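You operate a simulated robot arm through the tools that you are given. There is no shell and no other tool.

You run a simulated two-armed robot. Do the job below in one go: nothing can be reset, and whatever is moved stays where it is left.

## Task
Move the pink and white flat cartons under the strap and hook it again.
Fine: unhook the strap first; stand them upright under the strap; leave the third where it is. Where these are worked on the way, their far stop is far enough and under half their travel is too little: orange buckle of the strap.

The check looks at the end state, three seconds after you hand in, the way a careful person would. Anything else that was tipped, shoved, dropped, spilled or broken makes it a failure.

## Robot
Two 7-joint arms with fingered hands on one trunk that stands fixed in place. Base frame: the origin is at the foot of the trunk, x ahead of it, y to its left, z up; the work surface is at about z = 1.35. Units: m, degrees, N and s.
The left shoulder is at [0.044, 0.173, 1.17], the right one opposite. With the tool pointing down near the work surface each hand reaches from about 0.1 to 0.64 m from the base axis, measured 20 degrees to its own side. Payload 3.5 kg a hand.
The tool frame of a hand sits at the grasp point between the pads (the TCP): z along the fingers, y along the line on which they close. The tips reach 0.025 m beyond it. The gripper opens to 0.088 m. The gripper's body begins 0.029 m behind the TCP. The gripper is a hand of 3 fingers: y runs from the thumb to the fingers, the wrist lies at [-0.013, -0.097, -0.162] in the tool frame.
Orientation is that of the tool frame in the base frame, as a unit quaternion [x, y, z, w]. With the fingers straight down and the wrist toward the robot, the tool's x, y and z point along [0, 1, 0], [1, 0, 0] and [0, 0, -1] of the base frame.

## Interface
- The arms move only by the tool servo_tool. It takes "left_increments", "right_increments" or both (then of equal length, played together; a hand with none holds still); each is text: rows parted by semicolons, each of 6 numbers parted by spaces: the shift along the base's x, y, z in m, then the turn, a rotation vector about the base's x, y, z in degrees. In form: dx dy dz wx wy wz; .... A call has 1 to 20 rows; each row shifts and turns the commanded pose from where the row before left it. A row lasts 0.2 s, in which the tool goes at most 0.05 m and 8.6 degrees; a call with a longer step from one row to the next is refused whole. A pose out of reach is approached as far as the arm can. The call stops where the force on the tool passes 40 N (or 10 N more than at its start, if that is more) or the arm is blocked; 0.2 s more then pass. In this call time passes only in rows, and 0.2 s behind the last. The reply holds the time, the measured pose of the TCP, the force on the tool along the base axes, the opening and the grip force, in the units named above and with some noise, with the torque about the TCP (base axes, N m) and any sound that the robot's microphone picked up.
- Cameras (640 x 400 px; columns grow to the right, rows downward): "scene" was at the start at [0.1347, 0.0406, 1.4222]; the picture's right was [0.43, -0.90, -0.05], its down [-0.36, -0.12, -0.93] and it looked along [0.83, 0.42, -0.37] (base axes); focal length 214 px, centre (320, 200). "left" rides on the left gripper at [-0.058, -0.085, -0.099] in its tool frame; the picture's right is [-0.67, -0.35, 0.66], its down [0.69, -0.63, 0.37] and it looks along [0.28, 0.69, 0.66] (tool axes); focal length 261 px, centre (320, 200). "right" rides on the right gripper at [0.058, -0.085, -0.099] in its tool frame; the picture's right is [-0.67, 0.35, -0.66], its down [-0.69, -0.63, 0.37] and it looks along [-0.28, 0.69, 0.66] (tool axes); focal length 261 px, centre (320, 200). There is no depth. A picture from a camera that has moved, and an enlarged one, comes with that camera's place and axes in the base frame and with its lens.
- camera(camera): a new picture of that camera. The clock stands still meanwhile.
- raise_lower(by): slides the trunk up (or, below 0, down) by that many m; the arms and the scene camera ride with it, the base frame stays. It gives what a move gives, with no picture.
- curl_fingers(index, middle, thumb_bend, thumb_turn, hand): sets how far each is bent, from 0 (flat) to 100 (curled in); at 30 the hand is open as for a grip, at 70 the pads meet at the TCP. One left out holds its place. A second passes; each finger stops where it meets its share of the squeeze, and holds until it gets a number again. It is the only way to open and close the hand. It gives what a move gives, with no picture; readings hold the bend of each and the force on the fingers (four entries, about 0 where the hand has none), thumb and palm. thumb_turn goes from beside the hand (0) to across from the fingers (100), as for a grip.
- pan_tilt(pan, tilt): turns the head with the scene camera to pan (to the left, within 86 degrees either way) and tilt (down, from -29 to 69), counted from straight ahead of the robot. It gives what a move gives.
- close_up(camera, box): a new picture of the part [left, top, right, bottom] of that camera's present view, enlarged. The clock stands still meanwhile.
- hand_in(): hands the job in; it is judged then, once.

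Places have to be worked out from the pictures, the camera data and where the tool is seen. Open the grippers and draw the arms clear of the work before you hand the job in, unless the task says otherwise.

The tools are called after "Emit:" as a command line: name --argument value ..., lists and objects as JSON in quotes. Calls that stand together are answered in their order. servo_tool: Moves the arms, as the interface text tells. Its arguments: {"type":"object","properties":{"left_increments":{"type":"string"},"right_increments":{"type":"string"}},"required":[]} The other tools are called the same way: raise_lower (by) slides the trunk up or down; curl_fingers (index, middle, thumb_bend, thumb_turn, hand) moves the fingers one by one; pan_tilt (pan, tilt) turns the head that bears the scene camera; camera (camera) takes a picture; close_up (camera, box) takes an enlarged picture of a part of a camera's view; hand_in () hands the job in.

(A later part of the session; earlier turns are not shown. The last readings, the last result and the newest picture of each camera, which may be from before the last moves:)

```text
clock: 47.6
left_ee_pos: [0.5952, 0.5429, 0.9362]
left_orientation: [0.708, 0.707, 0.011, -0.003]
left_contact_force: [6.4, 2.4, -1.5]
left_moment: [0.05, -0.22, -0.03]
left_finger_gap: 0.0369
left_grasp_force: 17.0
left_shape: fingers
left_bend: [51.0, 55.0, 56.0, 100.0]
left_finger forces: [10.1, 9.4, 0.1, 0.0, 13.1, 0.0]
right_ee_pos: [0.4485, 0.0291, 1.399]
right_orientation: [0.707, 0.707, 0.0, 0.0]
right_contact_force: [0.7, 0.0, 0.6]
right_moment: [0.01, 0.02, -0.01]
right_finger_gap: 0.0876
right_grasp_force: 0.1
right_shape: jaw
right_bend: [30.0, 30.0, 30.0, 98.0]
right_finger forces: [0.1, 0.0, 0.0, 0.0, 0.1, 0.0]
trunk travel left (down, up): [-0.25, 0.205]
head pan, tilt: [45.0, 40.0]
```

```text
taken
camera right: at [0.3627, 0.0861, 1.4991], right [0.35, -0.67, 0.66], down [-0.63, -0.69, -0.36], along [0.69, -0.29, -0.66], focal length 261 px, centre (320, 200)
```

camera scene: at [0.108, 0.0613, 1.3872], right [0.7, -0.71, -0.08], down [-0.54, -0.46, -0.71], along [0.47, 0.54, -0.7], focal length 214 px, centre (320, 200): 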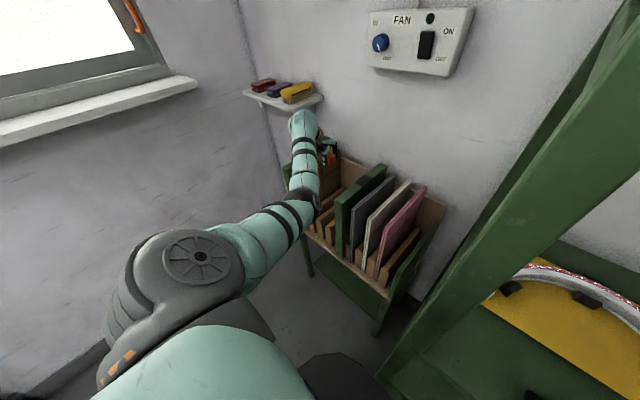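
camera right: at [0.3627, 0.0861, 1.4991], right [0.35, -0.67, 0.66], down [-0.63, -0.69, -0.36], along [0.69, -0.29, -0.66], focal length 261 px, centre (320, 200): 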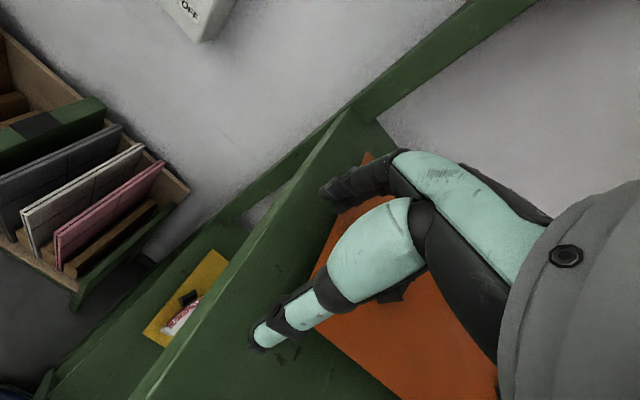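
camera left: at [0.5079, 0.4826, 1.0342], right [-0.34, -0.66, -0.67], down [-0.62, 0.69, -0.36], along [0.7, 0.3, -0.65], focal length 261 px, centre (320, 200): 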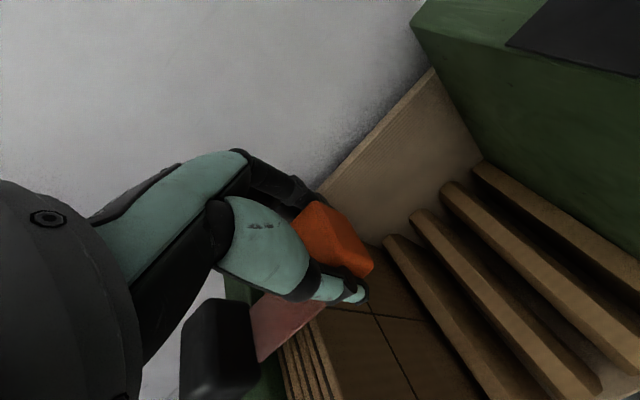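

The buckle is at y≈0.543 and still moves freely. I continue in 1 cm steps towards the reel until it stops.

Emit:
servo_tool --left_increments "0 0.01 0 0 0 0; 0 0.01 0 0 0 0; 0 0.01 0 0 0 0; 0 0.01 0 0 0 0; 0 0.008 0 0 0 0; 0 0.008 0 0 0 0"

Emit:
camera --camera "left"

Emit:
close_up --camera "scene" --box '[260, 90, 380, 190]'

```text
clock: 49.0
left_ee_pos: [0.5939, 0.599, 0.9358]
left_orientation: [0.707, 0.707, 0.011, -0.002]
left_contact_force: [8.6, 1.6, 5.3]
left_moment: [0.03, -0.27, 0.0]
left_finger_gap: 0.0368
left_grasp_force: 16.5
left_shape: fingers
left_bend: [50.0, 55.0, 57.0, 100.0]
left_finger forces: [11.3, 10.1, 0.0, 0.0, 12.1, 0.0]
right_ee_pos: [0.4475, 0.0276, 1.4]
right_orientation: [0.707, 0.707, 0.0, 0.0]
right_contact_force: [-0.4, 0.4, 0.5]
right_moment: [-0.02, -0.03, 0.0]
right_finger_gap: 0.0879
right_grasp_force: 0.1
right_shape: jaw
right_bend: [30.0, 30.0, 30.0, 98.0]
right_finger forces: [0.1, 0.1, 0.1, 0.1, 0.0, 0.0]
trunk travel left (down, up): [-0.25, 0.205]
head pan, tilt: [45.0, 40.0]
```

```text
taken
camera left: at [0.5068, 0.5374, 1.0334], right [-0.34, -0.66, -0.67], down [-0.62, 0.69, -0.36], along [0.7, 0.3, -0.65], focal length 261 px, centre (320, 200)
```

left: 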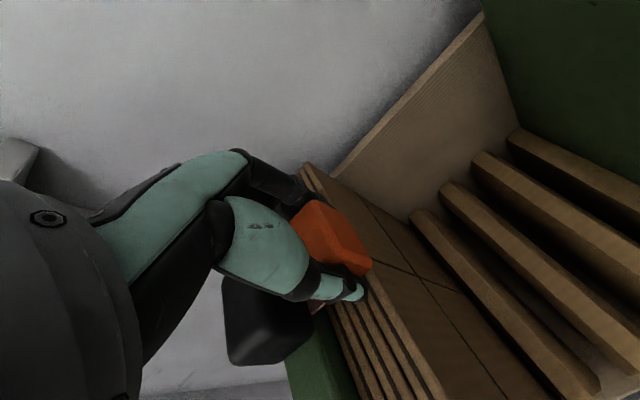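

```text
4.00 times, centred on (320, 140) of scene
camera zoom: at [0.1076, 0.0599, 1.3874], right [0.7, -0.71, -0.08], down [-0.54, -0.45, -0.71], along [0.47, 0.54, -0.7], focal length 858 px, centre (320, 440)
```

zoom: 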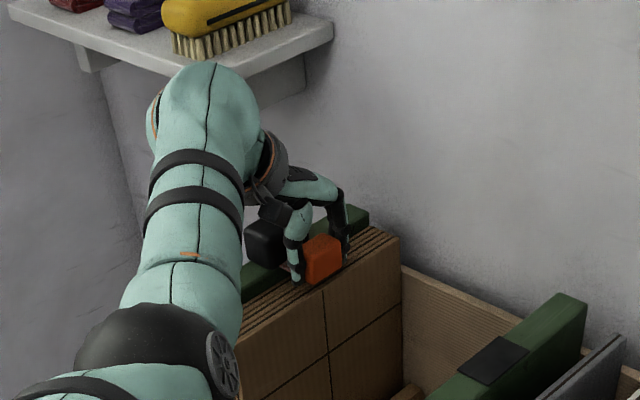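

The buckle is at y≈0.60 above the brown stack, still free. I push on a little further in small steps to find its far stop.

Emit:
servo_tool --left_increments "0 0.005 0.0005 0 0 0; 0 0.005 0 0 0 0; 0 0.005 0 0 0 0; 0 0.005 0 0 0 0"

Emit:
camera --camera "left"

Emit:
close_up --camera "scene" --box '[260, 90, 380, 190]'

```text
clock: 50.0
left_ee_pos: [0.5926, 0.6187, 0.9367]
left_orientation: [0.707, 0.707, 0.009, -0.004]
left_contact_force: [9.4, 0.3, -2.6]
left_moment: [0.06, -0.25, 0.0]
left_finger_gap: 0.0369
left_grasp_force: 16.6
left_shape: fingers
left_bend: [49.0, 54.0, 57.0, 100.0]
left_finger forces: [11.5, 9.9, 0.0, 0.0, 11.8, 0.0]
right_ee_pos: [0.4483, 0.0286, 1.3984]
right_orientation: [0.707, 0.707, -0.001, -0.001]
right_contact_force: [-0.2, -0.7, -0.3]
right_moment: [0.01, 0.01, 0.02]
right_finger_gap: 0.0877
right_grasp_force: 0.1
right_shape: jaw
right_bend: [30.0, 30.0, 30.0, 98.0]
right_finger forces: [0.0, 0.0, 0.0, 0.0, 0.0, 0.0]
trunk travel left (down, up): [-0.25, 0.205]
head pan, tilt: [45.0, 40.0]
```

```text
taken
camera left: at [0.5068, 0.558, 1.0344], right [-0.35, -0.66, -0.67], down [-0.63, 0.69, -0.36], along [0.7, 0.3, -0.65], focal length 261 px, centre (320, 200)
```

left: 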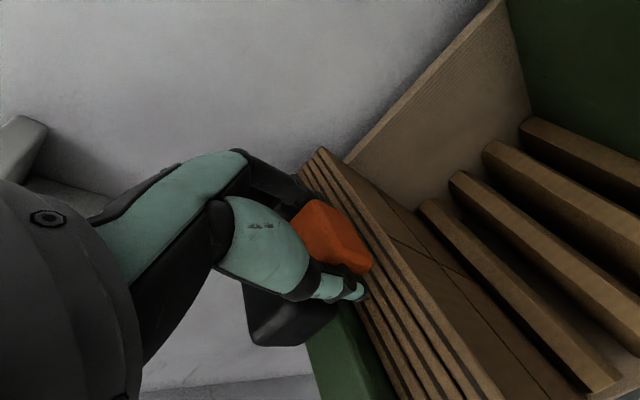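

```text
4.00 times, centred on (320, 140) of scene
camera zoom: at [0.1086, 0.0606, 1.3871], right [0.7, -0.71, -0.08], down [-0.54, -0.46, -0.71], along [0.47, 0.54, -0.7], focal length 858 px, centre (320, 440)
```

zoom: 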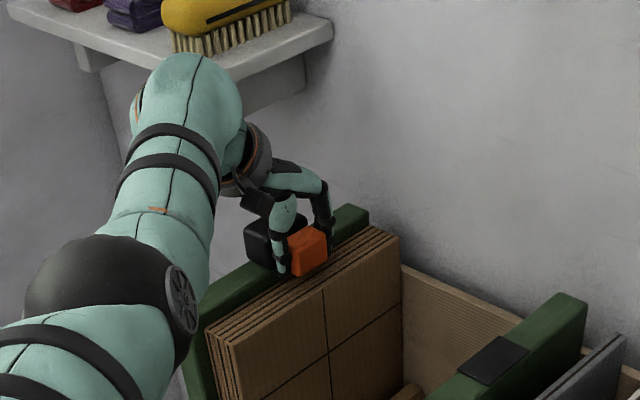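

Still free at y≈0.619, right next to the reel now. I push a little more until the stop is felt.

Emit:
servo_tool --left_increments "0 0.004 0 0 0 0; 0 0.004 0 0 0 0; 0 0.004 0 0 0 0; 0 0.004 0 0 0 0"

Emit:
camera --camera "left"

Emit:
close_up --camera "scene" --box '[260, 90, 380, 190]'

```text
clock: 51.0
left_ee_pos: [0.5908, 0.6235, 0.938]
left_orientation: [0.709, 0.706, 0.008, -0.004]
left_contact_force: [16.7, -23.5, -11.9]
left_moment: [-0.38, -0.13, -0.47]
left_finger_gap: 0.0369
left_grasp_force: 21.5
left_shape: fingers
left_bend: [47.0, 53.0, 58.0, 100.0]
left_finger forces: [14.4, 19.4, 0.1, 0.0, 9.3, 0.0]
left hand out of reach, approached as far as the arm can: row 2, 4
right_ee_pos: [0.4518, 0.0237, 1.3975]
right_orientation: [0.707, 0.707, 0.0, -0.002]
right_contact_force: [-0.6, 0.1, 0.4]
right_moment: [-0.01, -0.03, -0.04]
right_finger_gap: 0.0878
right_grasp_force: 0.1
right_shape: jaw
right_bend: [30.0, 30.0, 30.0, 98.0]
right_finger forces: [0.1, 0.0, 0.1, 0.0, 0.0, 0.0]
trunk travel left (down, up): [-0.25, 0.205]
head pan, tilt: [45.0, 40.0]
```

```text
taken
camera left: at [0.5047, 0.5637, 1.0355], right [-0.35, -0.66, -0.67], down [-0.63, 0.7, -0.35], along [0.7, 0.3, -0.65], focal length 261 px, centre (320, 200)
```

left: 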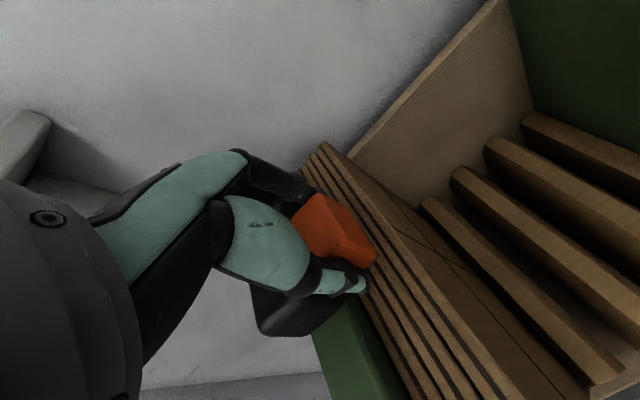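

```text
4.00 times, centred on (320, 140) of scene
camera zoom: at [0.1121, 0.0565, 1.3869], right [0.7, -0.71, -0.08], down [-0.54, -0.45, -0.71], along [0.46, 0.54, -0.7], focal length 858 px, centre (320, 440)
```

zoom: 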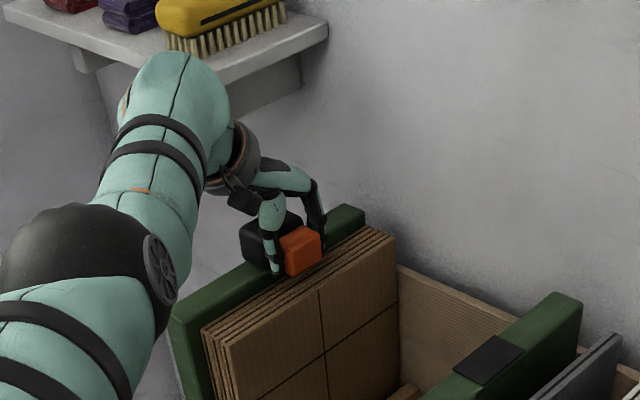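

The buckle has met its far stop at y≈0.622 (23 N back-pressure). I ease the push, open the fingers and see whether the buckle stays there.

Emit:
servo_tool --left_increments "0 -0.004 0 0 0 0; 0.002 0 0 0 0 0"

Emit:
curl_fingers --hand "left" --index 36 --middle 36 --thumb_bend 36

Emit:
servo_tool --left_increments "0 0 0.02 0 0 0; 0 0 0.03 0 0 0; 0 -0.01 0.03 0 0 0; 0 -0.02 0.02 0 0 0"

Emit:
camera --camera "left"

Emit:
close_up --camera "scene" --box '[260, 90, 380, 190]'

```text
clock: 51.6
left_ee_pos: [0.5913, 0.6222, 0.9369]
left_orientation: [0.707, 0.707, 0.009, -0.006]
left_contact_force: [11.0, -13.6, -9.2]
left_moment: [-0.24, -0.14, -0.28]
left_finger_gap: 0.0368
left_grasp_force: 19.4
left_shape: fingers
left_bend: [47.0, 53.0, 58.0, 100.0]
left_finger forces: [12.1, 15.1, 0.1, 0.0, 11.3, 0.0]
right_ee_pos: [0.4507, 0.0276, 1.3987]
right_orientation: [0.707, 0.708, 0.0, -0.002]
right_contact_force: [0.3, 0.6, 0.1]
right_moment: [0.02, 0.02, -0.02]
right_finger_gap: 0.0878
right_grasp_force: 0.0
right_shape: jaw
right_bend: [30.0, 30.0, 30.0, 98.0]
right_finger forces: [0.0, 0.0, 0.0, 0.0, 0.1, 0.0]
trunk travel left (down, up): [-0.25, 0.205]
head pan, tilt: [45.0, 40.0]
```

```text
clock: 52.6
left_ee_pos: [0.5886, 0.6236, 0.9387]
left_orientation: [0.707, 0.707, 0.01, -0.003]
left_contact_force: [-0.1, 0.4, -0.3]
left_moment: [0.03, -0.04, -0.03]
left_finger_gap: 0.0716
left_grasp_force: 0.1
left_shape: fingers
left_bend: [36.0, 36.0, 36.0, 98.0]
left_finger forces: [0.0, 0.0, 0.0, 0.0, 0.1, 0.0]
right_ee_pos: [0.4449, 0.0285, 1.3995]
right_orientation: [0.707, 0.707, 0.0, 0.0]
right_contact_force: [0.2, -0.5, 0.1]
right_moment: [-0.01, -0.01, -0.03]
right_finger_gap: 0.0878
right_grasp_force: 0.0
right_shape: jaw
right_bend: [30.0, 30.0, 30.0, 98.0]
right_finger forces: [0.0, 0.0, 0.0, 0.0, 0.0, 0.0]
trunk travel left (down, up): [-0.25, 0.205]
head pan, tilt: [45.0, 40.0]
```

```text
clock: 53.6
left_ee_pos: [0.5889, 0.5903, 1.042]
left_orientation: [0.708, 0.706, 0.012, -0.004]
left_contact_force: [0.0, 0.3, -0.2]
left_moment: [0.01, 0.01, 0.0]
left_finger_gap: 0.0718
left_grasp_force: 0.0
left_shape: fingers
left_bend: [36.0, 36.0, 36.0, 98.0]
left_finger forces: [0.0, 0.0, 0.0, 0.0, 0.0, 0.0]
right_ee_pos: [0.4473, 0.0263, 1.4003]
right_orientation: [0.707, 0.707, 0.001, -0.001]
right_contact_force: [-0.3, -0.5, 0.0]
right_moment: [-0.02, -0.03, -0.01]
right_finger_gap: 0.0875
right_grasp_force: 0.0
right_shape: jaw
right_bend: [30.0, 30.0, 30.0, 98.0]
right_finger forces: [0.0, 0.0, 0.1, 0.0, 0.0, 0.0]
trunk travel left (down, up): [-0.25, 0.205]
head pan, tilt: [45.0, 40.0]
```

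```text
taken
camera left: at [0.5029, 0.5301, 1.1404], right [-0.34, -0.66, -0.67], down [-0.63, 0.69, -0.36], along [0.7, 0.3, -0.65], focal length 261 px, centre (320, 200)
```

left: 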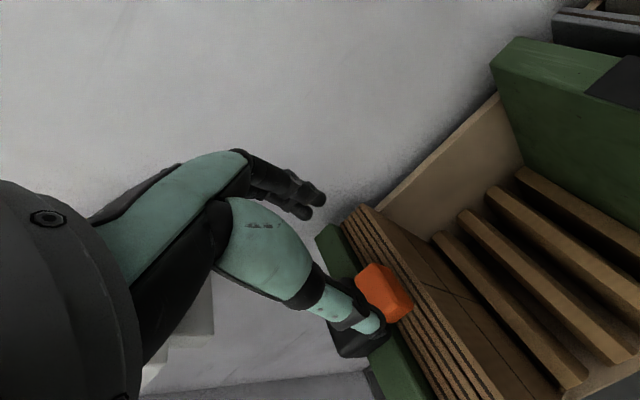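

```text
4.00 times, centred on (320, 140) of scene
camera zoom: at [0.1067, 0.0594, 1.3874], right [0.7, -0.71, -0.08], down [-0.54, -0.45, -0.71], along [0.47, 0.54, -0.7], focal length 858 px, centre (320, 440)
```

zoom: 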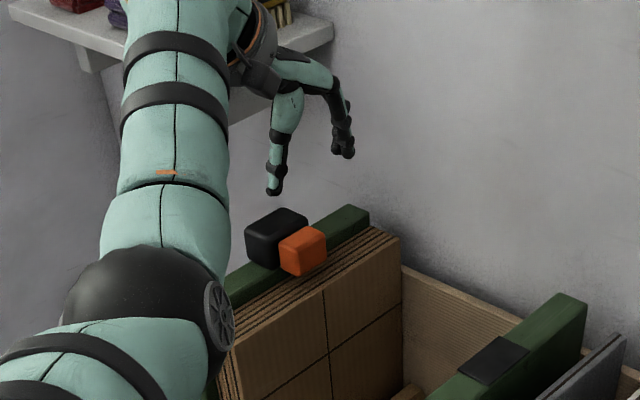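

The strap is fully retracted and the buckle rests at its far stop beside the reel; the left bay is open. I enlarge the slats in this hand view to fix the slot positions.

Emit:
close_up --camera "left" --box '[420, 140, 640, 400]'

Emit:
close_up --camera "left" --box '[340, 200, 500, 400]'

```text
1.54 times, centred on (530, 270) of left
camera zoom: at [0.5029, 0.5301, 1.1404], right [-0.34, -0.66, -0.67], down [-0.63, 0.69, -0.36], along [0.7, 0.3, -0.65], focal length 401 px, centre (-3, 92)
```

zoom: 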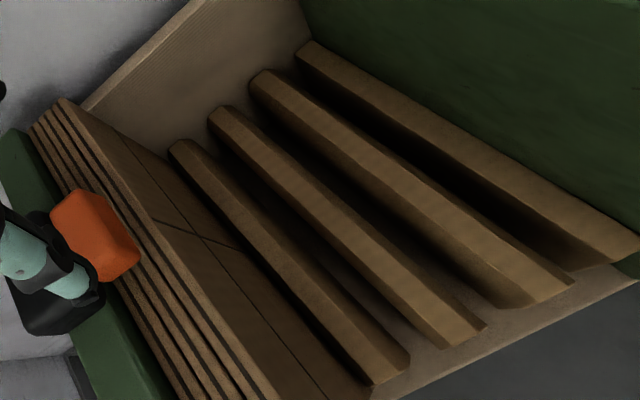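

```text
2.00 times, centred on (420, 300) of left
camera zoom: at [0.5029, 0.5301, 1.1404], right [-0.34, -0.66, -0.67], down [-0.63, 0.69, -0.36], along [0.7, 0.3, -0.65], focal length 521 px, centre (120, 0)
```

zoom: 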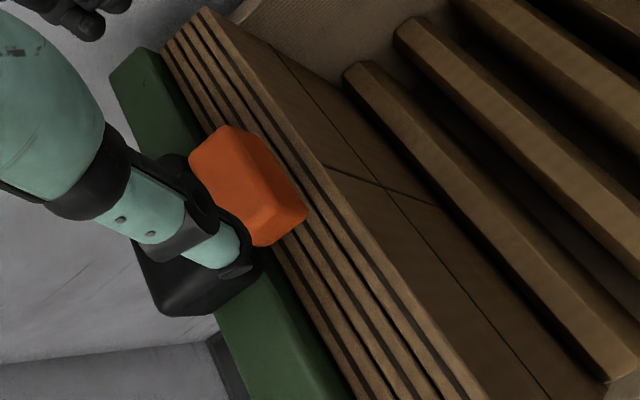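

Slots come out at y ≈ 0.542 (between slats 1–2) and 0.484 (between slats 2–3), the brown stack ending at y≈0.585. Next I take the hand back and up, and return it to the thumb-right, forward-pitched orientation for gripping cartons.

Emit:
servo_tool --left_increments "-0.03 -0.03 0.02 0 0 0; -0.03 -0.03 0.02 0 0 0; -0.03 -0.03 0.02 0 0 0; -0.03 -0.03 0.01 0 0 0; -0.02 -0.02 0 -3.6 -3.6 6.23; 0 0 0 -3.6 -3.6 6.23; 0 0 0 -3.6 -3.6 6.23; 0 0 0 -3.6 -3.6 6.23; 0 0 0 -3.6 -3.6 6.23; 0 0 0 -3.6 -3.6 6.23; 0 0 0 -3.6 -3.6 6.23; 0 0 0 -3.6 -3.6 6.23; 0 0 0 -3.6 -3.6 6.23; 0 0 0 -3.6 -3.6 6.23; 0 0 0 -3.6 -3.6 6.23; 0 0 0 -3.6 -3.6 6.23; 0 0 0 -3.6 -3.6 6.23"

Emit:
camera --camera "scene"

```text
clock: 57.4
left_ee_pos: [0.4398, 0.4822, 1.1127]
left_orientation: [-0.03, 0.866, 0.02, 0.498]
left_contact_force: [0.5, -0.1, -0.5]
left_moment: [0.01, -0.02, -0.01]
left_finger_gap: 0.0722
left_grasp_force: 0.0
left_shape: fingers
left_bend: [36.0, 36.0, 36.0, 98.0]
left_finger forces: [0.1, 0.1, 0.0, 0.0, 0.1, 0.0]
right_ee_pos: [0.4511, 0.033, 1.3981]
right_orientation: [0.708, 0.706, -0.002, 0.001]
right_contact_force: [0.4, 0.5, -0.1]
right_moment: [-0.03, 0.01, 0.04]
right_finger_gap: 0.0877
right_grasp_force: 0.1
right_shape: jaw
right_bend: [30.0, 30.0, 30.0, 98.0]
right_finger forces: [0.0, 0.0, 0.0, 0.0, 0.0, 0.0]
trunk travel left (down, up): [-0.25, 0.205]
head pan, tilt: [45.0, 40.0]
stopped in row 17 (left hand): the arm was blocked; the commanded pose is now the measured one
```

```text
taken
camera scene: at [0.1115, 0.0675, 1.3864], right [0.7, -0.71, -0.08], down [-0.54, -0.46, -0.71], along [0.46, 0.54, -0.7], focal length 214 px, centre (320, 200)
```

scene: 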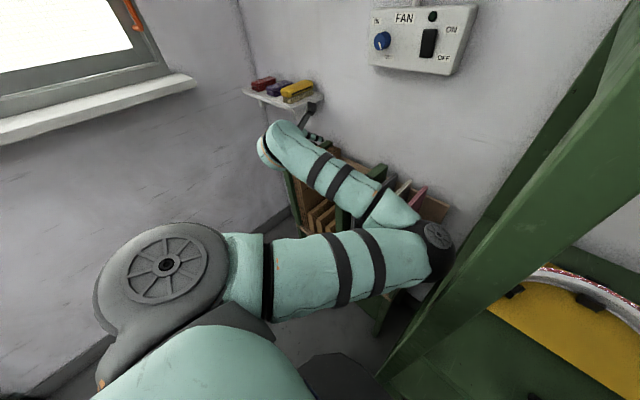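

The elbow swung to about (0.37, 0.09, 1.07) and came up against the green shelf's side. I immediately turn back to the fingers-down orientation, which raises the elbow again, moving left and up.

Emit:
servo_tool --left_increments "0 0.01 0.01 3.6 3.6 -6.23; 0 0.01 0.01 3.6 3.6 -6.23; 0 0.01 0.01 3.6 3.6 -6.23; 0 0.005 0.01 3.6 3.6 -6.23; 0 0 0.01 3.6 3.6 -6.23; 0 0 0.01 3.6 3.6 -6.23; 0 0 0 3.6 3.6 -6.23; 0 0 0 3.6 3.6 -6.23; 0 0 0 3.6 3.6 -6.23; 0 0 0 3.6 3.6 -6.23; 0 0 0 3.6 3.6 -6.23; 0 0 0 3.6 3.6 -6.23"

Emit:
camera --camera "scene"

```text
clock: 60.0
left_ee_pos: [0.4375, 0.5079, 1.1755]
left_orientation: [0.657, 0.751, 0.022, 0.063]
left_contact_force: [1.0, 0.9, -1.2]
left_moment: [-0.03, 0.03, -0.01]
left_finger_gap: 0.072
left_grasp_force: 0.0
left_shape: fingers
left_bend: [36.0, 36.0, 36.0, 98.0]
left_finger forces: [0.0, 0.0, 0.1, 0.0, 0.1, 0.1]
right_ee_pos: [0.4463, 0.0266, 1.3999]
right_orientation: [0.707, 0.707, 0.0, 0.0]
right_contact_force: [-0.4, 0.4, 0.3]
right_moment: [-0.01, -0.02, 0.03]
right_finger_gap: 0.0879
right_grasp_force: 0.0
right_shape: jaw
right_bend: [30.0, 30.0, 30.0, 98.0]
right_finger forces: [0.0, 0.0, 0.1, 0.1, 0.0, 0.1]
trunk travel left (down, up): [-0.25, 0.205]
head pan, tilt: [45.0, 40.0]
```

```text
taken
camera scene: at [0.1066, 0.0602, 1.3873], right [0.7, -0.71, -0.08], down [-0.54, -0.45, -0.71], along [0.47, 0.54, -0.7], focal length 214 px, centre (320, 200)
```

scene: 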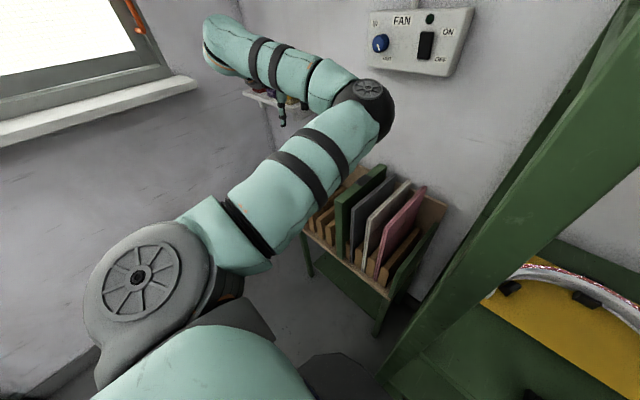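

The shelf and trunk are back to normal. I finish the turn to fingers-down and now yaw the other way (−90°, thumb to the left), which should carry the elbow up and left.

Emit:
servo_tool --left_increments "0 -0.01 0 3.6 3.6 -6.23; 0 -0.01 0 0 0 -7; 0 -0.01 0 0 0 -7; 0 -0.01 0 0 0 -7; 0 -0.01 0 0 0 -7; 0 -0.01 0 0 0 -7; 0 -0.01 0 0 0 -7"

Emit:
camera --camera "scene"

```text
clock: 61.6
left_ee_pos: [0.4377, 0.4387, 1.1758]
left_orientation: [0.908, 0.417, 0.014, 0.028]
left_contact_force: [-0.3, -0.2, 0.0]
left_moment: [-0.01, 0.01, 0.01]
left_finger_gap: 0.0716
left_grasp_force: 0.0
left_shape: fingers
left_bend: [36.0, 36.0, 36.0, 98.0]
left_finger forces: [0.0, 0.0, 0.0, 0.0, 0.0, 0.0]
right_ee_pos: [0.4462, 0.0266, 1.3996]
right_orientation: [0.708, 0.707, -0.001, 0.0]
right_contact_force: [-0.1, 0.7, 0.6]
right_moment: [0.0, -0.01, -0.02]
right_finger_gap: 0.0877
right_grasp_force: 0.1
right_shape: jaw
right_bend: [30.0, 30.0, 30.0, 98.0]
right_finger forces: [0.1, 0.1, 0.0, 0.0, 0.0, 0.1]
trunk travel left (down, up): [-0.25, 0.205]
head pan, tilt: [45.0, 40.0]
```

```text
taken
camera scene: at [0.1067, 0.0599, 1.3873], right [0.7, -0.71, -0.08], down [-0.54, -0.45, -0.71], along [0.47, 0.54, -0.7], focal length 214 px, centre (320, 200)
```

scene: 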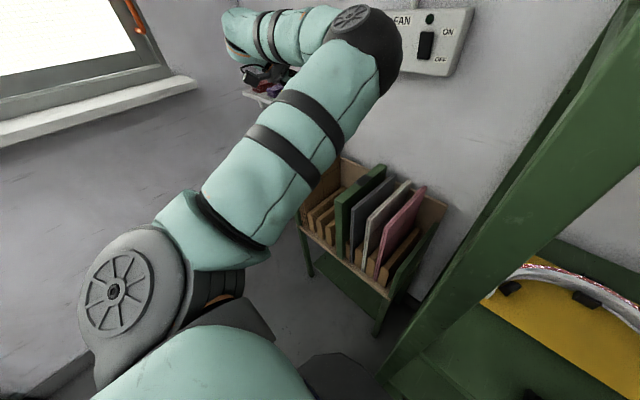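

The elbow is rising up and over as hoped. I finish the yaw to thumb-left.

Emit:
servo_tool --left_increments "0 0 0 0 0 -7; 0 0 0 0 0 -7; 0 0 0 0 0 -7; 0 0 0 0 0 -7; 0 0 0 0 0 -7; 0 0 0 0 0 -7; 0 0 0 0 0 -7"

Emit:
camera --camera "scene"

Emit:
camera --camera "left"

```text
clock: 63.2
left_ee_pos: [0.4371, 0.4382, 1.1755]
left_orientation: [1.0, 0.003, -0.001, 0.03]
left_contact_force: [0.0, -0.2, 0.0]
left_moment: [-0.02, -0.02, -0.02]
left_finger_gap: 0.0721
left_grasp_force: 0.0
left_shape: fingers
left_bend: [36.0, 36.0, 36.0, 98.0]
left_finger forces: [0.0, 0.0, 0.1, 0.0, 0.1, 0.0]
right_ee_pos: [0.4455, 0.027, 1.3997]
right_orientation: [0.708, 0.706, 0.0, 0.0]
right_contact_force: [0.3, 0.2, 0.6]
right_moment: [0.0, 0.0, -0.01]
right_finger_gap: 0.0878
right_grasp_force: 0.0
right_shape: jaw
right_bend: [30.0, 30.0, 30.0, 98.0]
right_finger forces: [0.0, 0.0, 0.0, 0.0, 0.0, 0.0]
trunk travel left (down, up): [-0.25, 0.205]
head pan, tilt: [45.0, 40.0]
```

```text
taken
camera scene: at [0.1067, 0.0604, 1.3873], right [0.7, -0.71, -0.08], down [-0.54, -0.45, -0.71], along [0.47, 0.54, -0.7], focal length 214 px, centre (320, 200)
```

scene: 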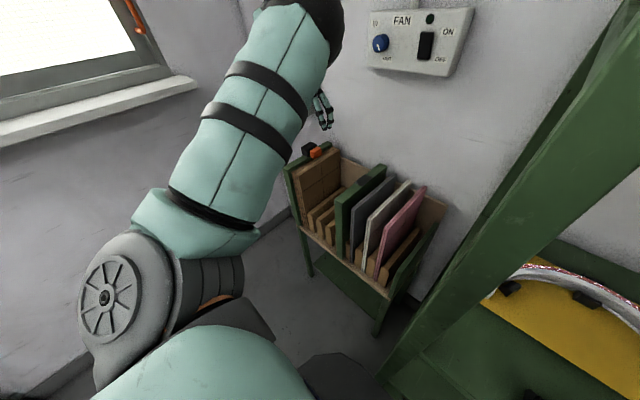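

```text
taken
camera left: at [0.3783, 0.5285, 1.2706], right [-0.67, 0.3, -0.68], down [0.68, 0.61, -0.4], along [0.29, -0.73, -0.62], focal length 261 px, centre (320, 200)
```

left: 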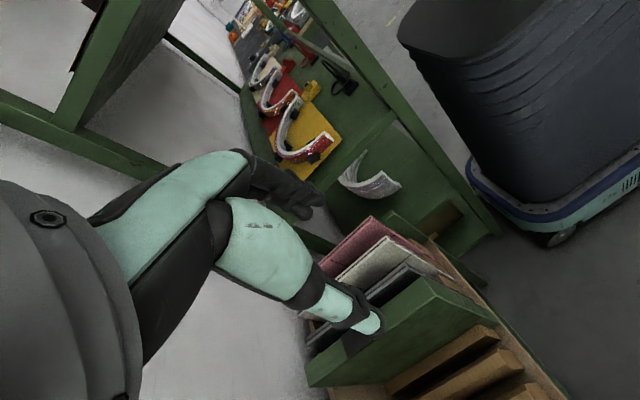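

The hand now hangs fingers-down with the thumb to the left and the arm coming from above and left, which suits the cartons. Before using the trunk to lift, I look up and right to be sure nothing is above the right arm.

Emit:
pan_tilt --pan -25 --tilt -15

Emit:
camera --camera "scene"

Emit:
pan_tilt --pan 38 --tilt 45

Emit:
camera --camera "scene"

```text
clock: 64.6
left_ee_pos: [0.4372, 0.4382, 1.1765]
left_orientation: [1.0, 0.003, 0.0, 0.031]
left_contact_force: [0.1, 0.5, -0.3]
left_moment: [-0.01, 0.02, 0.0]
left_finger_gap: 0.0721
left_grasp_force: 0.1
left_shape: fingers
left_bend: [36.0, 36.0, 36.0, 98.0]
left_finger forces: [0.0, 0.0, 0.1, 0.0, 0.0, 0.0]
right_ee_pos: [0.4463, 0.0261, 1.3999]
right_orientation: [0.708, 0.707, 0.001, 0.001]
right_contact_force: [-0.7, 0.0, -0.2]
right_moment: [0.0, 0.01, -0.02]
right_finger_gap: 0.0876
right_grasp_force: 0.0
right_shape: jaw
right_bend: [30.0, 30.0, 30.0, 98.0]
right_finger forces: [0.0, 0.0, 0.1, 0.1, 0.0, 0.1]
trunk travel left (down, up): [-0.25, 0.205]
head pan, tilt: [-25.0, -15.0]
```

```text
taken
camera scene: at [0.1291, -0.0339, 1.4715], right [-0.42, -0.91, 0.05], down [0.12, -0.11, -0.99], along [0.9, -0.41, 0.16], focal length 214 px, centre (320, 200)
```

scene: 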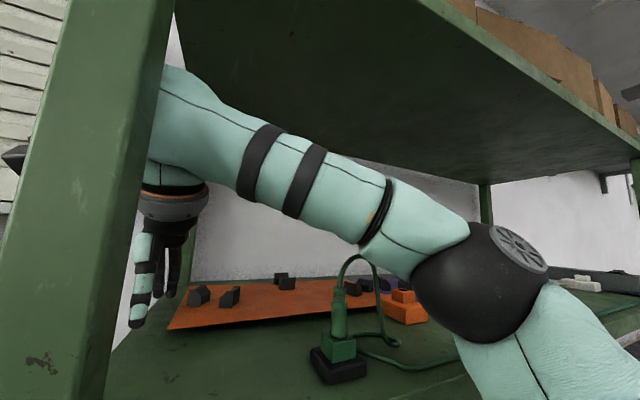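

```text
clock: 66.0
left_ee_pos: [0.4367, 0.438, 1.1765]
left_orientation: [1.0, 0.003, 0.0, 0.031]
left_contact_force: [0.1, 0.6, 0.5]
left_moment: [0.02, 0.05, 0.0]
left_finger_gap: 0.0718
left_grasp_force: 0.0
left_shape: fingers
left_bend: [36.0, 36.0, 36.0, 98.0]
left_finger forces: [0.0, 0.1, 0.0, 0.1, 0.1, 0.1]
right_ee_pos: [0.4457, 0.0265, 1.3998]
right_orientation: [0.708, 0.706, 0.0, 0.0]
right_contact_force: [-0.2, 0.0, -0.5]
right_moment: [0.05, -0.04, 0.01]
right_finger_gap: 0.088
right_grasp_force: 0.0
right_shape: jaw
right_bend: [30.0, 30.0, 30.0, 98.0]
right_finger forces: [0.1, 0.1, 0.1, 0.0, 0.0, 0.1]
trunk travel left (down, up): [-0.25, 0.205]
head pan, tilt: [38.0, 45.0]
```

```text
taken
camera scene: at [0.1098, 0.0501, 1.3797], right [0.61, -0.79, -0.07], down [-0.63, -0.43, -0.64], along [0.48, 0.44, -0.76], focal length 214 px, centre (320, 200)
```

scene: 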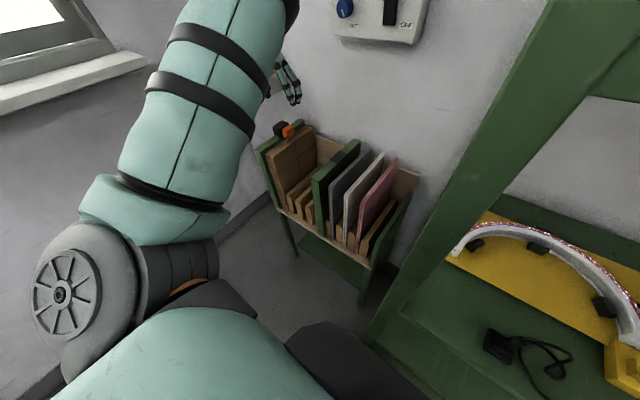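

There is a board right above the right arm, so I will not raise the trunk; the left arm alone must lift. I set the left fingers to a narrow opening, pitch 20° forward, and move above the pink carton.

Emit:
curl_fingers --hand "left" --index 52 --middle 52 --thumb_bend 52

Emit:
servo_tool --left_increments "0.01 -0.03 0 1.7 -7 0; 0.01 -0.03 0 1.7 -7 0; 0.01 -0.03 0 0 -6 0; 0.01 -0.03 -0.01 0 0 0; 0.01 -0.03 -0.01 0 0 0; 0.01 -0.03 -0.01 0 0 0; 0.01 -0.025 -0.02 0 0 0; 0 -0.015 -0.02 0 0 0"

Emit:
camera --camera "scene"

Emit:
camera --camera "left"

Emit:
camera --camera "right"

```text
clock: 67.0
left_ee_pos: [0.4385, 0.4379, 1.1763]
left_orientation: [1.0, 0.003, 0.001, 0.031]
left_contact_force: [1.1, 0.7, -0.1]
left_moment: [0.03, 0.04, 0.03]
left_finger_gap: 0.0379
left_grasp_force: 0.1
left_shape: fingers
left_bend: [52.0, 52.0, 52.0, 100.0]
left_finger forces: [0.1, 0.0, 0.0, 0.0, 0.0, 0.1]
right_ee_pos: [0.4455, 0.0266, 1.3998]
right_orientation: [0.708, 0.706, 0.0, 0.0]
right_contact_force: [-0.1, -0.1, -0.1]
right_moment: [0.01, -0.02, 0.01]
right_finger_gap: 0.0878
right_grasp_force: 0.2
right_shape: jaw
right_bend: [30.0, 30.0, 30.0, 98.0]
right_finger forces: [0.1, 0.0, 0.0, 0.1, 0.1, 0.0]
trunk travel left (down, up): [-0.25, 0.205]
head pan, tilt: [38.0, 45.0]
```

```text
clock: 68.6
left_ee_pos: [0.5054, 0.2935, 1.1377]
left_orientation: [0.977, 0.079, 0.193, 0.038]
left_contact_force: [0.2, -0.5, 0.6]
left_moment: [0.01, 0.01, -0.04]
left_finger_gap: 0.0375
left_grasp_force: 0.1
left_shape: fingers
left_bend: [52.0, 52.0, 52.0, 100.0]
left_finger forces: [0.1, 0.0, 0.1, 0.0, 0.0, 0.0]
right_ee_pos: [0.4457, 0.0273, 1.3997]
right_orientation: [0.708, 0.707, 0.0, 0.0]
right_contact_force: [0.1, -0.7, -0.3]
right_moment: [-0.03, 0.02, 0.03]
right_finger_gap: 0.0877
right_grasp_force: 0.1
right_shape: jaw
right_bend: [30.0, 30.0, 30.0, 98.0]
right_finger forces: [0.0, 0.0, 0.1, 0.1, 0.0, 0.1]
trunk travel left (down, up): [-0.25, 0.205]
head pan, tilt: [38.0, 45.0]
stopped in row 8 (left hand): the arm was blocked; the commanded pose is now the measured one
```

```text
taken
camera scene: at [0.1103, 0.0498, 1.3796], right [0.61, -0.79, -0.07], down [-0.63, -0.44, -0.64], along [0.47, 0.44, -0.77], focal length 214 px, centre (320, 200)
```

scene: 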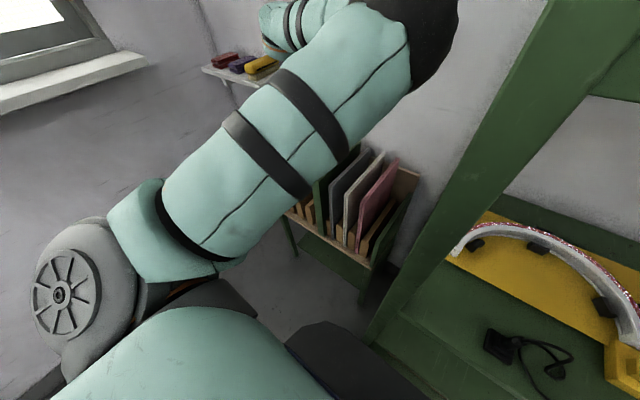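

```text
taken
camera left: at [0.4019, 0.3708, 1.2001], right [-0.41, 0.2, -0.89], down [0.68, 0.72, -0.15], along [0.61, -0.66, -0.43], focal length 261 px, centre (320, 200)
```

left: 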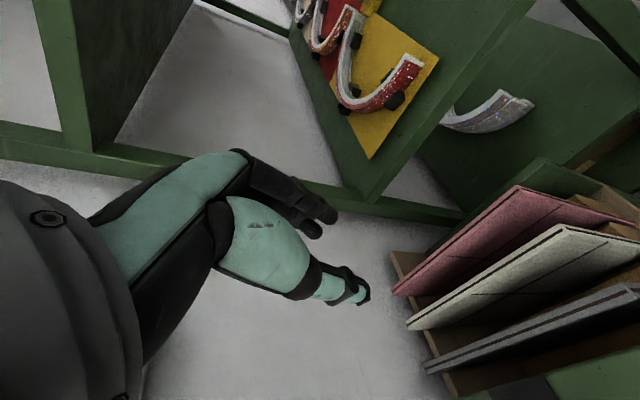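

```text
taken
camera right: at [0.3615, 0.0836, 1.4993], right [0.35, -0.67, 0.66], down [-0.63, -0.68, -0.37], along [0.69, -0.29, -0.66], focal length 261 px, centre (320, 200)
```

right: 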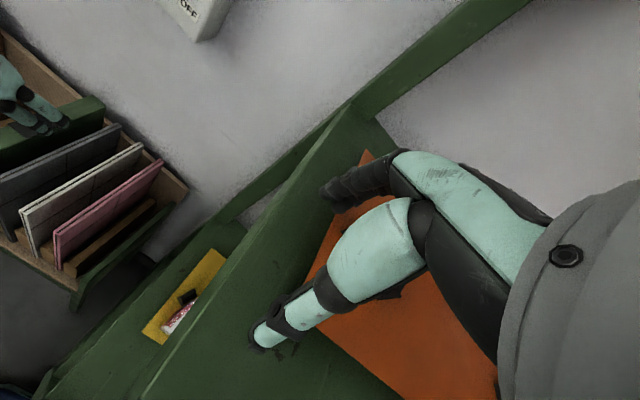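

The move was blocked near (0.505, 0.294, 1.138) with the hand off by about 9° in yaw, though no push-back shows in the trunk. I try to correct just the orientation here in small steps to see whether something really is in the way.

Emit:
servo_tool --left_increments "-0.005 0.005 0.005 2 0.8 -2.7; 0 0.005 0.005 2 0.8 -2.7; 0 0 0 1.8 0.7 -2.7; 0 0 0 0 0 0"

Emit:
camera --camera "scene"

```text
clock: 69.6
left_ee_pos: [0.4995, 0.3012, 1.1497]
left_orientation: [0.984, -0.001, 0.176, 0.0]
left_contact_force: [-0.1, -0.6, 0.2]
left_moment: [0.01, -0.01, 0.03]
left_finger_gap: 0.0377
left_grasp_force: 0.1
left_shape: fingers
left_bend: [52.0, 52.0, 52.0, 100.0]
left_finger forces: [0.1, 0.0, 0.0, 0.0, 0.0, 0.1]
right_ee_pos: [0.4469, 0.0272, 1.3996]
right_orientation: [0.707, 0.707, 0.001, -0.001]
right_contact_force: [0.7, 0.5, 0.0]
right_moment: [-0.03, 0.0, 0.0]
right_finger_gap: 0.0877
right_grasp_force: 0.0
right_shape: jaw
right_bend: [30.0, 30.0, 30.0, 98.0]
right_finger forces: [0.0, 0.0, 0.1, 0.0, 0.0, 0.1]
trunk travel left (down, up): [-0.25, 0.205]
head pan, tilt: [38.0, 45.0]
```

```text
taken
camera scene: at [0.1096, 0.05, 1.3797], right [0.61, -0.79, -0.07], down [-0.63, -0.44, -0.64], along [0.47, 0.44, -0.76], focal length 214 px, centre (320, 200)
```

scene: 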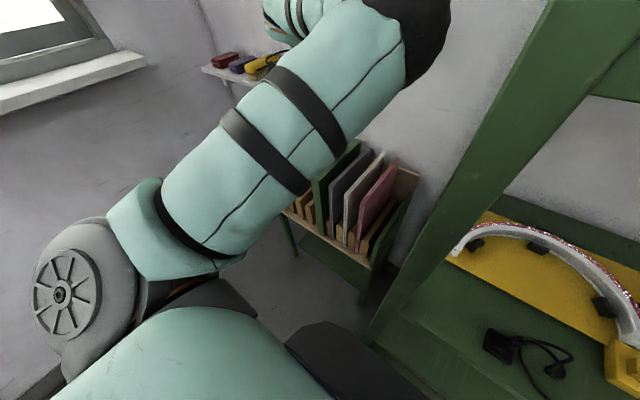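

The orientation is right now (pitch 20°, thumb left), so nothing was in the way; the last step was simply too quick. With the elbow at about (0.36, 0.15, 1.32) the pink carton would bring it close to the shelf, so I test how a steeper pitch shifts the elbow.

Emit:
servo_tool --left_increments "-0.01 0.005 -0.005 0 -5 0; -0.01 0.005 -0.005 0 -5 0; -0.01 0 -0.01 0 -5 0; -0.01 0 -0.01 0 -5 0; 0 0 -0.01 0 -5 0; 0 0 -0.01 0 -5 0"

Emit:
camera --camera "scene"

```text
clock: 71.0
left_ee_pos: [0.4615, 0.3095, 1.1017]
left_orientation: [0.905, -0.002, 0.425, 0.0]
left_contact_force: [-0.4, 0.0, -0.4]
left_moment: [-0.02, -0.01, 0.02]
left_finger_gap: 0.0375
left_grasp_force: 0.1
left_shape: fingers
left_bend: [52.0, 52.0, 52.0, 100.0]
left_finger forces: [0.0, 0.0, 0.0, 0.0, 0.0, 0.0]
right_ee_pos: [0.4456, 0.0278, 1.4006]
right_orientation: [0.708, 0.706, 0.0, -0.001]
right_contact_force: [0.6, 0.5, -0.8]
right_moment: [0.01, 0.02, -0.01]
right_finger_gap: 0.088
right_grasp_force: 0.0
right_shape: jaw
right_bend: [30.0, 30.0, 30.0, 98.0]
right_finger forces: [0.0, 0.0, 0.1, 0.0, 0.1, 0.0]
trunk travel left (down, up): [-0.25, 0.205]
head pan, tilt: [38.0, 45.0]
```

```text
taken
camera scene: at [0.1098, 0.0501, 1.3797], right [0.61, -0.79, -0.07], down [-0.63, -0.44, -0.64], along [0.47, 0.44, -0.77], focal length 214 px, centre (320, 200)
```

scene: 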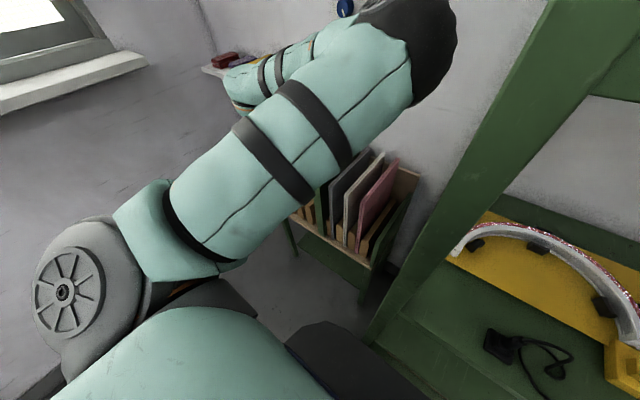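

The elbow hardly depends on the pitch; reckoning shows that gripping the pink carton further back (x≈0.54, pitch 15°) keeps the elbow about 2–3 cm clear of the shelf post. I move there slowly, staying well above the cartons.

Emit:
servo_tool --left_increments "0.008 -0.009 0 0 3.5 0; 0.008 -0.009 0 0 3.5 0; 0.008 -0.009 0 0 3.5 0; 0.008 -0.009 0 0 3.5 0; 0.008 -0.009 0 0 3.5 0; 0.008 -0.009 -0.005 0 3.5 0; 0.008 -0.009 -0.005 0 3.5 0; 0.008 -0.009 -0.005 0 3.5 0; 0.008 -0.009 -0.005 0 3.5 0; 0.0065 -0.011 -0.01 0 3.5 0; 0 0 0 0 0 0"

Emit:
camera --camera "scene"

Emit:
camera --camera "left"

Emit:
camera --camera "right"

```text
clock: 73.4
left_ee_pos: [0.5403, 0.2407, 1.0741]
left_orientation: [0.99, 0.027, 0.136, 0.009]
left_contact_force: [0.5, 0.3, -0.1]
left_moment: [0.0, -0.03, -0.01]
left_finger_gap: 0.0375
left_grasp_force: 0.0
left_shape: fingers
left_bend: [52.0, 52.0, 52.0, 100.0]
left_finger forces: [0.1, 0.0, 0.1, 0.0, 0.1, 0.1]
right_ee_pos: [0.4458, 0.0269, 1.3996]
right_orientation: [0.707, 0.707, 0.0, -0.001]
right_contact_force: [-0.1, 0.9, -0.4]
right_moment: [-0.01, 0.01, 0.01]
right_finger_gap: 0.0877
right_grasp_force: 0.1
right_shape: jaw
right_bend: [30.0, 30.0, 30.0, 98.0]
right_finger forces: [0.0, 0.1, 0.0, 0.0, 0.0, 0.0]
trunk travel left (down, up): [-0.25, 0.205]
head pan, tilt: [38.0, 45.0]
```

```text
taken
camera scene: at [0.1095, 0.0501, 1.3797], right [0.61, -0.79, -0.07], down [-0.63, -0.44, -0.64], along [0.47, 0.44, -0.77], focal length 214 px, centre (320, 200)
```

scene: 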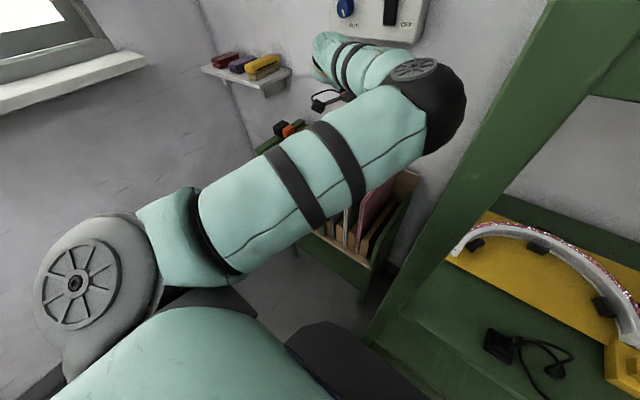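

```text
taken
camera left: at [0.453, 0.3227, 1.1523], right [-0.49, 0.3, -0.82], down [0.73, 0.66, -0.19], along [0.49, -0.69, -0.54], focal length 261 px, centre (320, 200)
```

left: 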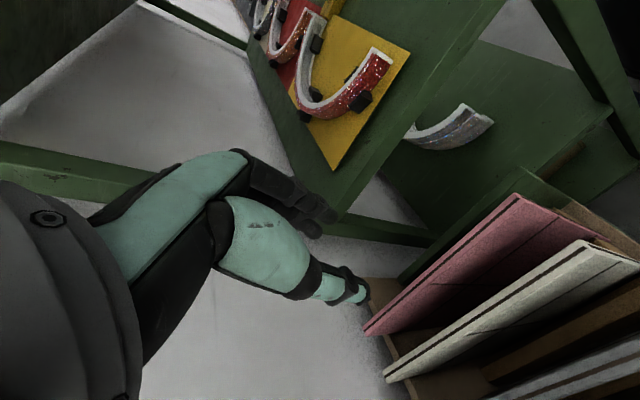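

```text
taken
camera right: at [0.3607, 0.084, 1.4995], right [0.35, -0.67, 0.66], down [-0.63, -0.68, -0.37], along [0.69, -0.29, -0.66], focal length 261 px, centre (320, 200)
```

right: 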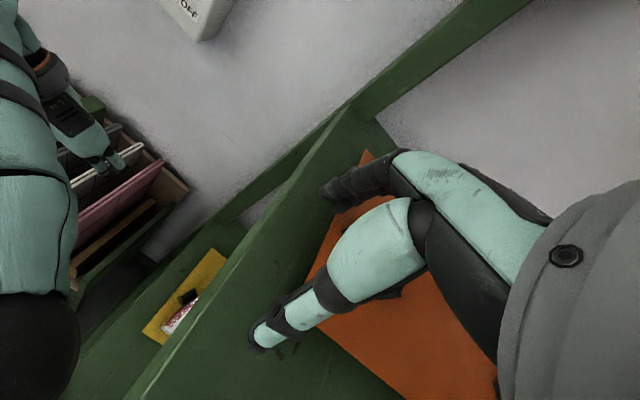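

The hand is at (0.540, 0.241, 1.074), a bit behind the command, and the elbow's right edge is at y≈0.05–0.07, near the post but with no push-back. I let it settle and re-read.

Emit:
servo_tool --left_increments "0 0 0 0 0 0; 0 0 0 0 0 0; 0 0 0 0 0 0"

Emit:
close_up --camera "right" --box '[0, 200, 240, 400]'

```text
clock: 74.2
left_ee_pos: [0.5382, 0.241, 1.0716]
left_orientation: [0.991, 0.025, 0.132, 0.007]
left_contact_force: [-1.0, 0.2, -0.5]
left_moment: [0.04, 0.0, 0.02]
left_finger_gap: 0.0377
left_grasp_force: 0.1
left_shape: fingers
left_bend: [52.0, 52.0, 52.0, 100.0]
left_finger forces: [0.0, 0.0, 0.1, 0.0, 0.1, 0.1]
right_ee_pos: [0.4451, 0.0266, 1.399]
right_orientation: [0.708, 0.706, 0.001, -0.001]
right_contact_force: [-0.3, -1.1, -0.4]
right_moment: [-0.01, 0.02, 0.01]
right_finger_gap: 0.0879
right_grasp_force: 0.0
right_shape: jaw
right_bend: [30.0, 30.0, 30.0, 98.0]
right_finger forces: [0.0, 0.0, 0.0, 0.1, 0.1, 0.1]
trunk travel left (down, up): [-0.25, 0.205]
head pan, tilt: [38.0, 45.0]
```

```text
2.00 times, centred on (120, 300) of right
camera zoom: at [0.361, 0.0839, 1.4994], right [0.35, -0.67, 0.66], down [-0.63, -0.68, -0.37], along [0.69, -0.29, -0.66], focal length 521 px, centre (720, 0)
```

zoom: 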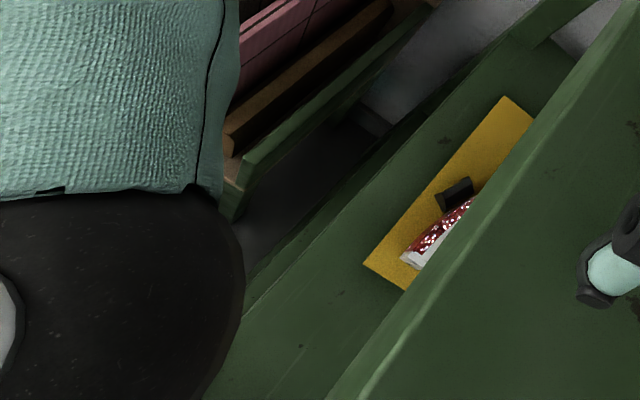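

The hand stays 2.4 cm short in y with no contact reading, so a shoulder limit (upper arm crossing inward) stops it; I need the elbow on the left side. I back off to the left and pitch the fingers forward, in order to roll the arm over.

Emit:
servo_tool --left_increments "-0.011 0.015 0.005 0 -3.5 0; -0.011 0.015 0.005 0 -3.5 0; -0.011 0.015 0.005 0 -3.5 0; -0.011 0.015 0.005 0 -3.5 0; -0.011 0.015 0.005 0 -3.5 0; -0.011 0.015 0.005 0 -3.5 0; -0.011 0.015 0.005 0 -3.5 0; -0.011 0.015 0.005 0 -3.5 0; -0.011 0.015 0.005 0 -3.5 0; -0.011 0.015 0.005 0 -3.5 0; -0.011 0.015 0.005 0 -3.5 0; -0.011 0.015 0.005 0 -3.5 0; 0 0 0 0 -3.5 0; 0 0 0 0 -3.5 0; 0 0 0 0 -3.5 0"

Emit:
pan_tilt --pan 50 --tilt 25

Emit:
camera --camera "scene"

```text
clock: 77.4
left_ee_pos: [0.4087, 0.4008, 1.1296]
left_orientation: [0.83, 0.0, 0.558, 0.0]
left_contact_force: [0.7, 0.4, -0.5]
left_moment: [0.0, 0.01, 0.0]
left_finger_gap: 0.0376
left_grasp_force: 0.0
left_shape: fingers
left_bend: [52.0, 52.0, 52.0, 100.0]
left_finger forces: [0.0, 0.1, 0.0, 0.0, 0.0, 0.1]
right_ee_pos: [0.4443, 0.0274, 1.3995]
right_orientation: [0.708, 0.706, 0.0, 0.0]
right_contact_force: [0.4, 0.4, -0.6]
right_moment: [0.0, 0.0, 0.0]
right_finger_gap: 0.0873
right_grasp_force: 0.0
right_shape: jaw
right_bend: [30.0, 30.0, 30.0, 98.0]
right_finger forces: [0.1, 0.0, 0.0, 0.1, 0.0, 0.0]
trunk travel left (down, up): [-0.25, 0.205]
head pan, tilt: [38.0, 45.0]
```

```text
clock: 78.2
left_ee_pos: [0.4067, 0.3993, 1.1291]
left_orientation: [0.831, -0.001, 0.556, -0.001]
left_contact_force: [0.6, 0.3, 0.6]
left_moment: [-0.04, 0.0, 0.03]
left_finger_gap: 0.0372
left_grasp_force: 0.0
left_shape: fingers
left_bend: [52.0, 52.0, 52.0, 100.0]
left_finger forces: [0.1, 0.0, 0.0, 0.0, 0.0, 0.0]
right_ee_pos: [0.4452, 0.0269, 1.3999]
right_orientation: [0.708, 0.707, -0.001, 0.0]
right_contact_force: [0.7, -0.9, 0.5]
right_moment: [-0.02, 0.0, 0.01]
right_finger_gap: 0.0878
right_grasp_force: 0.2
right_shape: jaw
right_bend: [30.0, 30.0, 30.0, 98.0]
right_finger forces: [0.1, 0.0, 0.0, 0.0, 0.1, 0.0]
trunk travel left (down, up): [-0.25, 0.205]
head pan, tilt: [50.0, 25.0]
```

```text
taken
camera scene: at [0.1084, 0.0704, 1.4105], right [0.76, -0.64, -0.09], down [-0.37, -0.32, -0.87], along [0.53, 0.69, -0.49], focal length 214 px, centre (320, 200)
```

scene: 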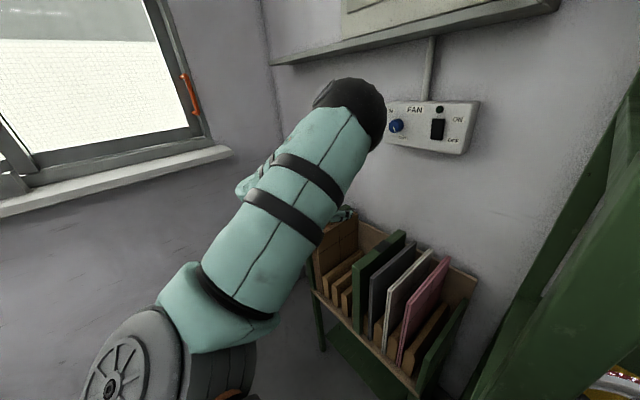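

The elbow is now up-front at about (0.31, 0.26, 1.38). I roll the hand about its finger axis step by step (wrist swinging down and to the right), watching where the elbow goes.

Emit:
servo_tool --left_increments "0 0 0 -7 0 2.9; 0 0 0 -7 0 2.9; 0 0 0 -7 0 2.9; 0 0 0 -7 0 2.9; 0 0 0 -7 0 2.9; 0 0 0 -7 0 2.9; 0 0 0 -7 0 2.9; 0 0 0 -7 0 2.9"

Emit:
camera --camera "scene"

```text
clock: 80.0
left_ee_pos: [0.4061, 0.3997, 1.1301]
left_orientation: [0.717, 0.42, 0.48, 0.28]
left_contact_force: [-0.2, 0.1, -0.3]
left_moment: [0.02, -0.03, -0.01]
left_finger_gap: 0.0375
left_grasp_force: 0.0
left_shape: fingers
left_bend: [52.0, 52.0, 52.0, 100.0]
left_finger forces: [0.1, 0.0, 0.0, 0.1, 0.1, 0.0]
right_ee_pos: [0.4466, 0.0271, 1.3992]
right_orientation: [0.707, 0.707, 0.0, 0.001]
right_contact_force: [-0.3, -0.5, 0.6]
right_moment: [-0.02, 0.0, -0.01]
right_finger_gap: 0.0878
right_grasp_force: 0.0
right_shape: jaw
right_bend: [30.0, 30.0, 30.0, 98.0]
right_finger forces: [0.0, 0.0, 0.1, 0.1, 0.0, 0.0]
trunk travel left (down, up): [-0.25, 0.205]
head pan, tilt: [50.0, 25.0]
```

```text
taken
camera scene: at [0.108, 0.0708, 1.4106], right [0.76, -0.64, -0.09], down [-0.37, -0.32, -0.87], along [0.53, 0.69, -0.49], focal length 214 px, centre (320, 200)
```

scene: 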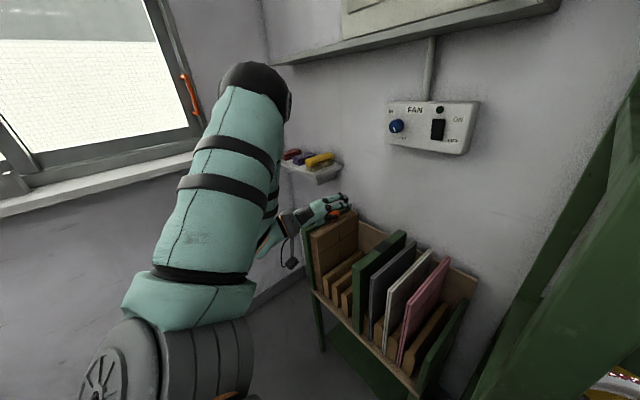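

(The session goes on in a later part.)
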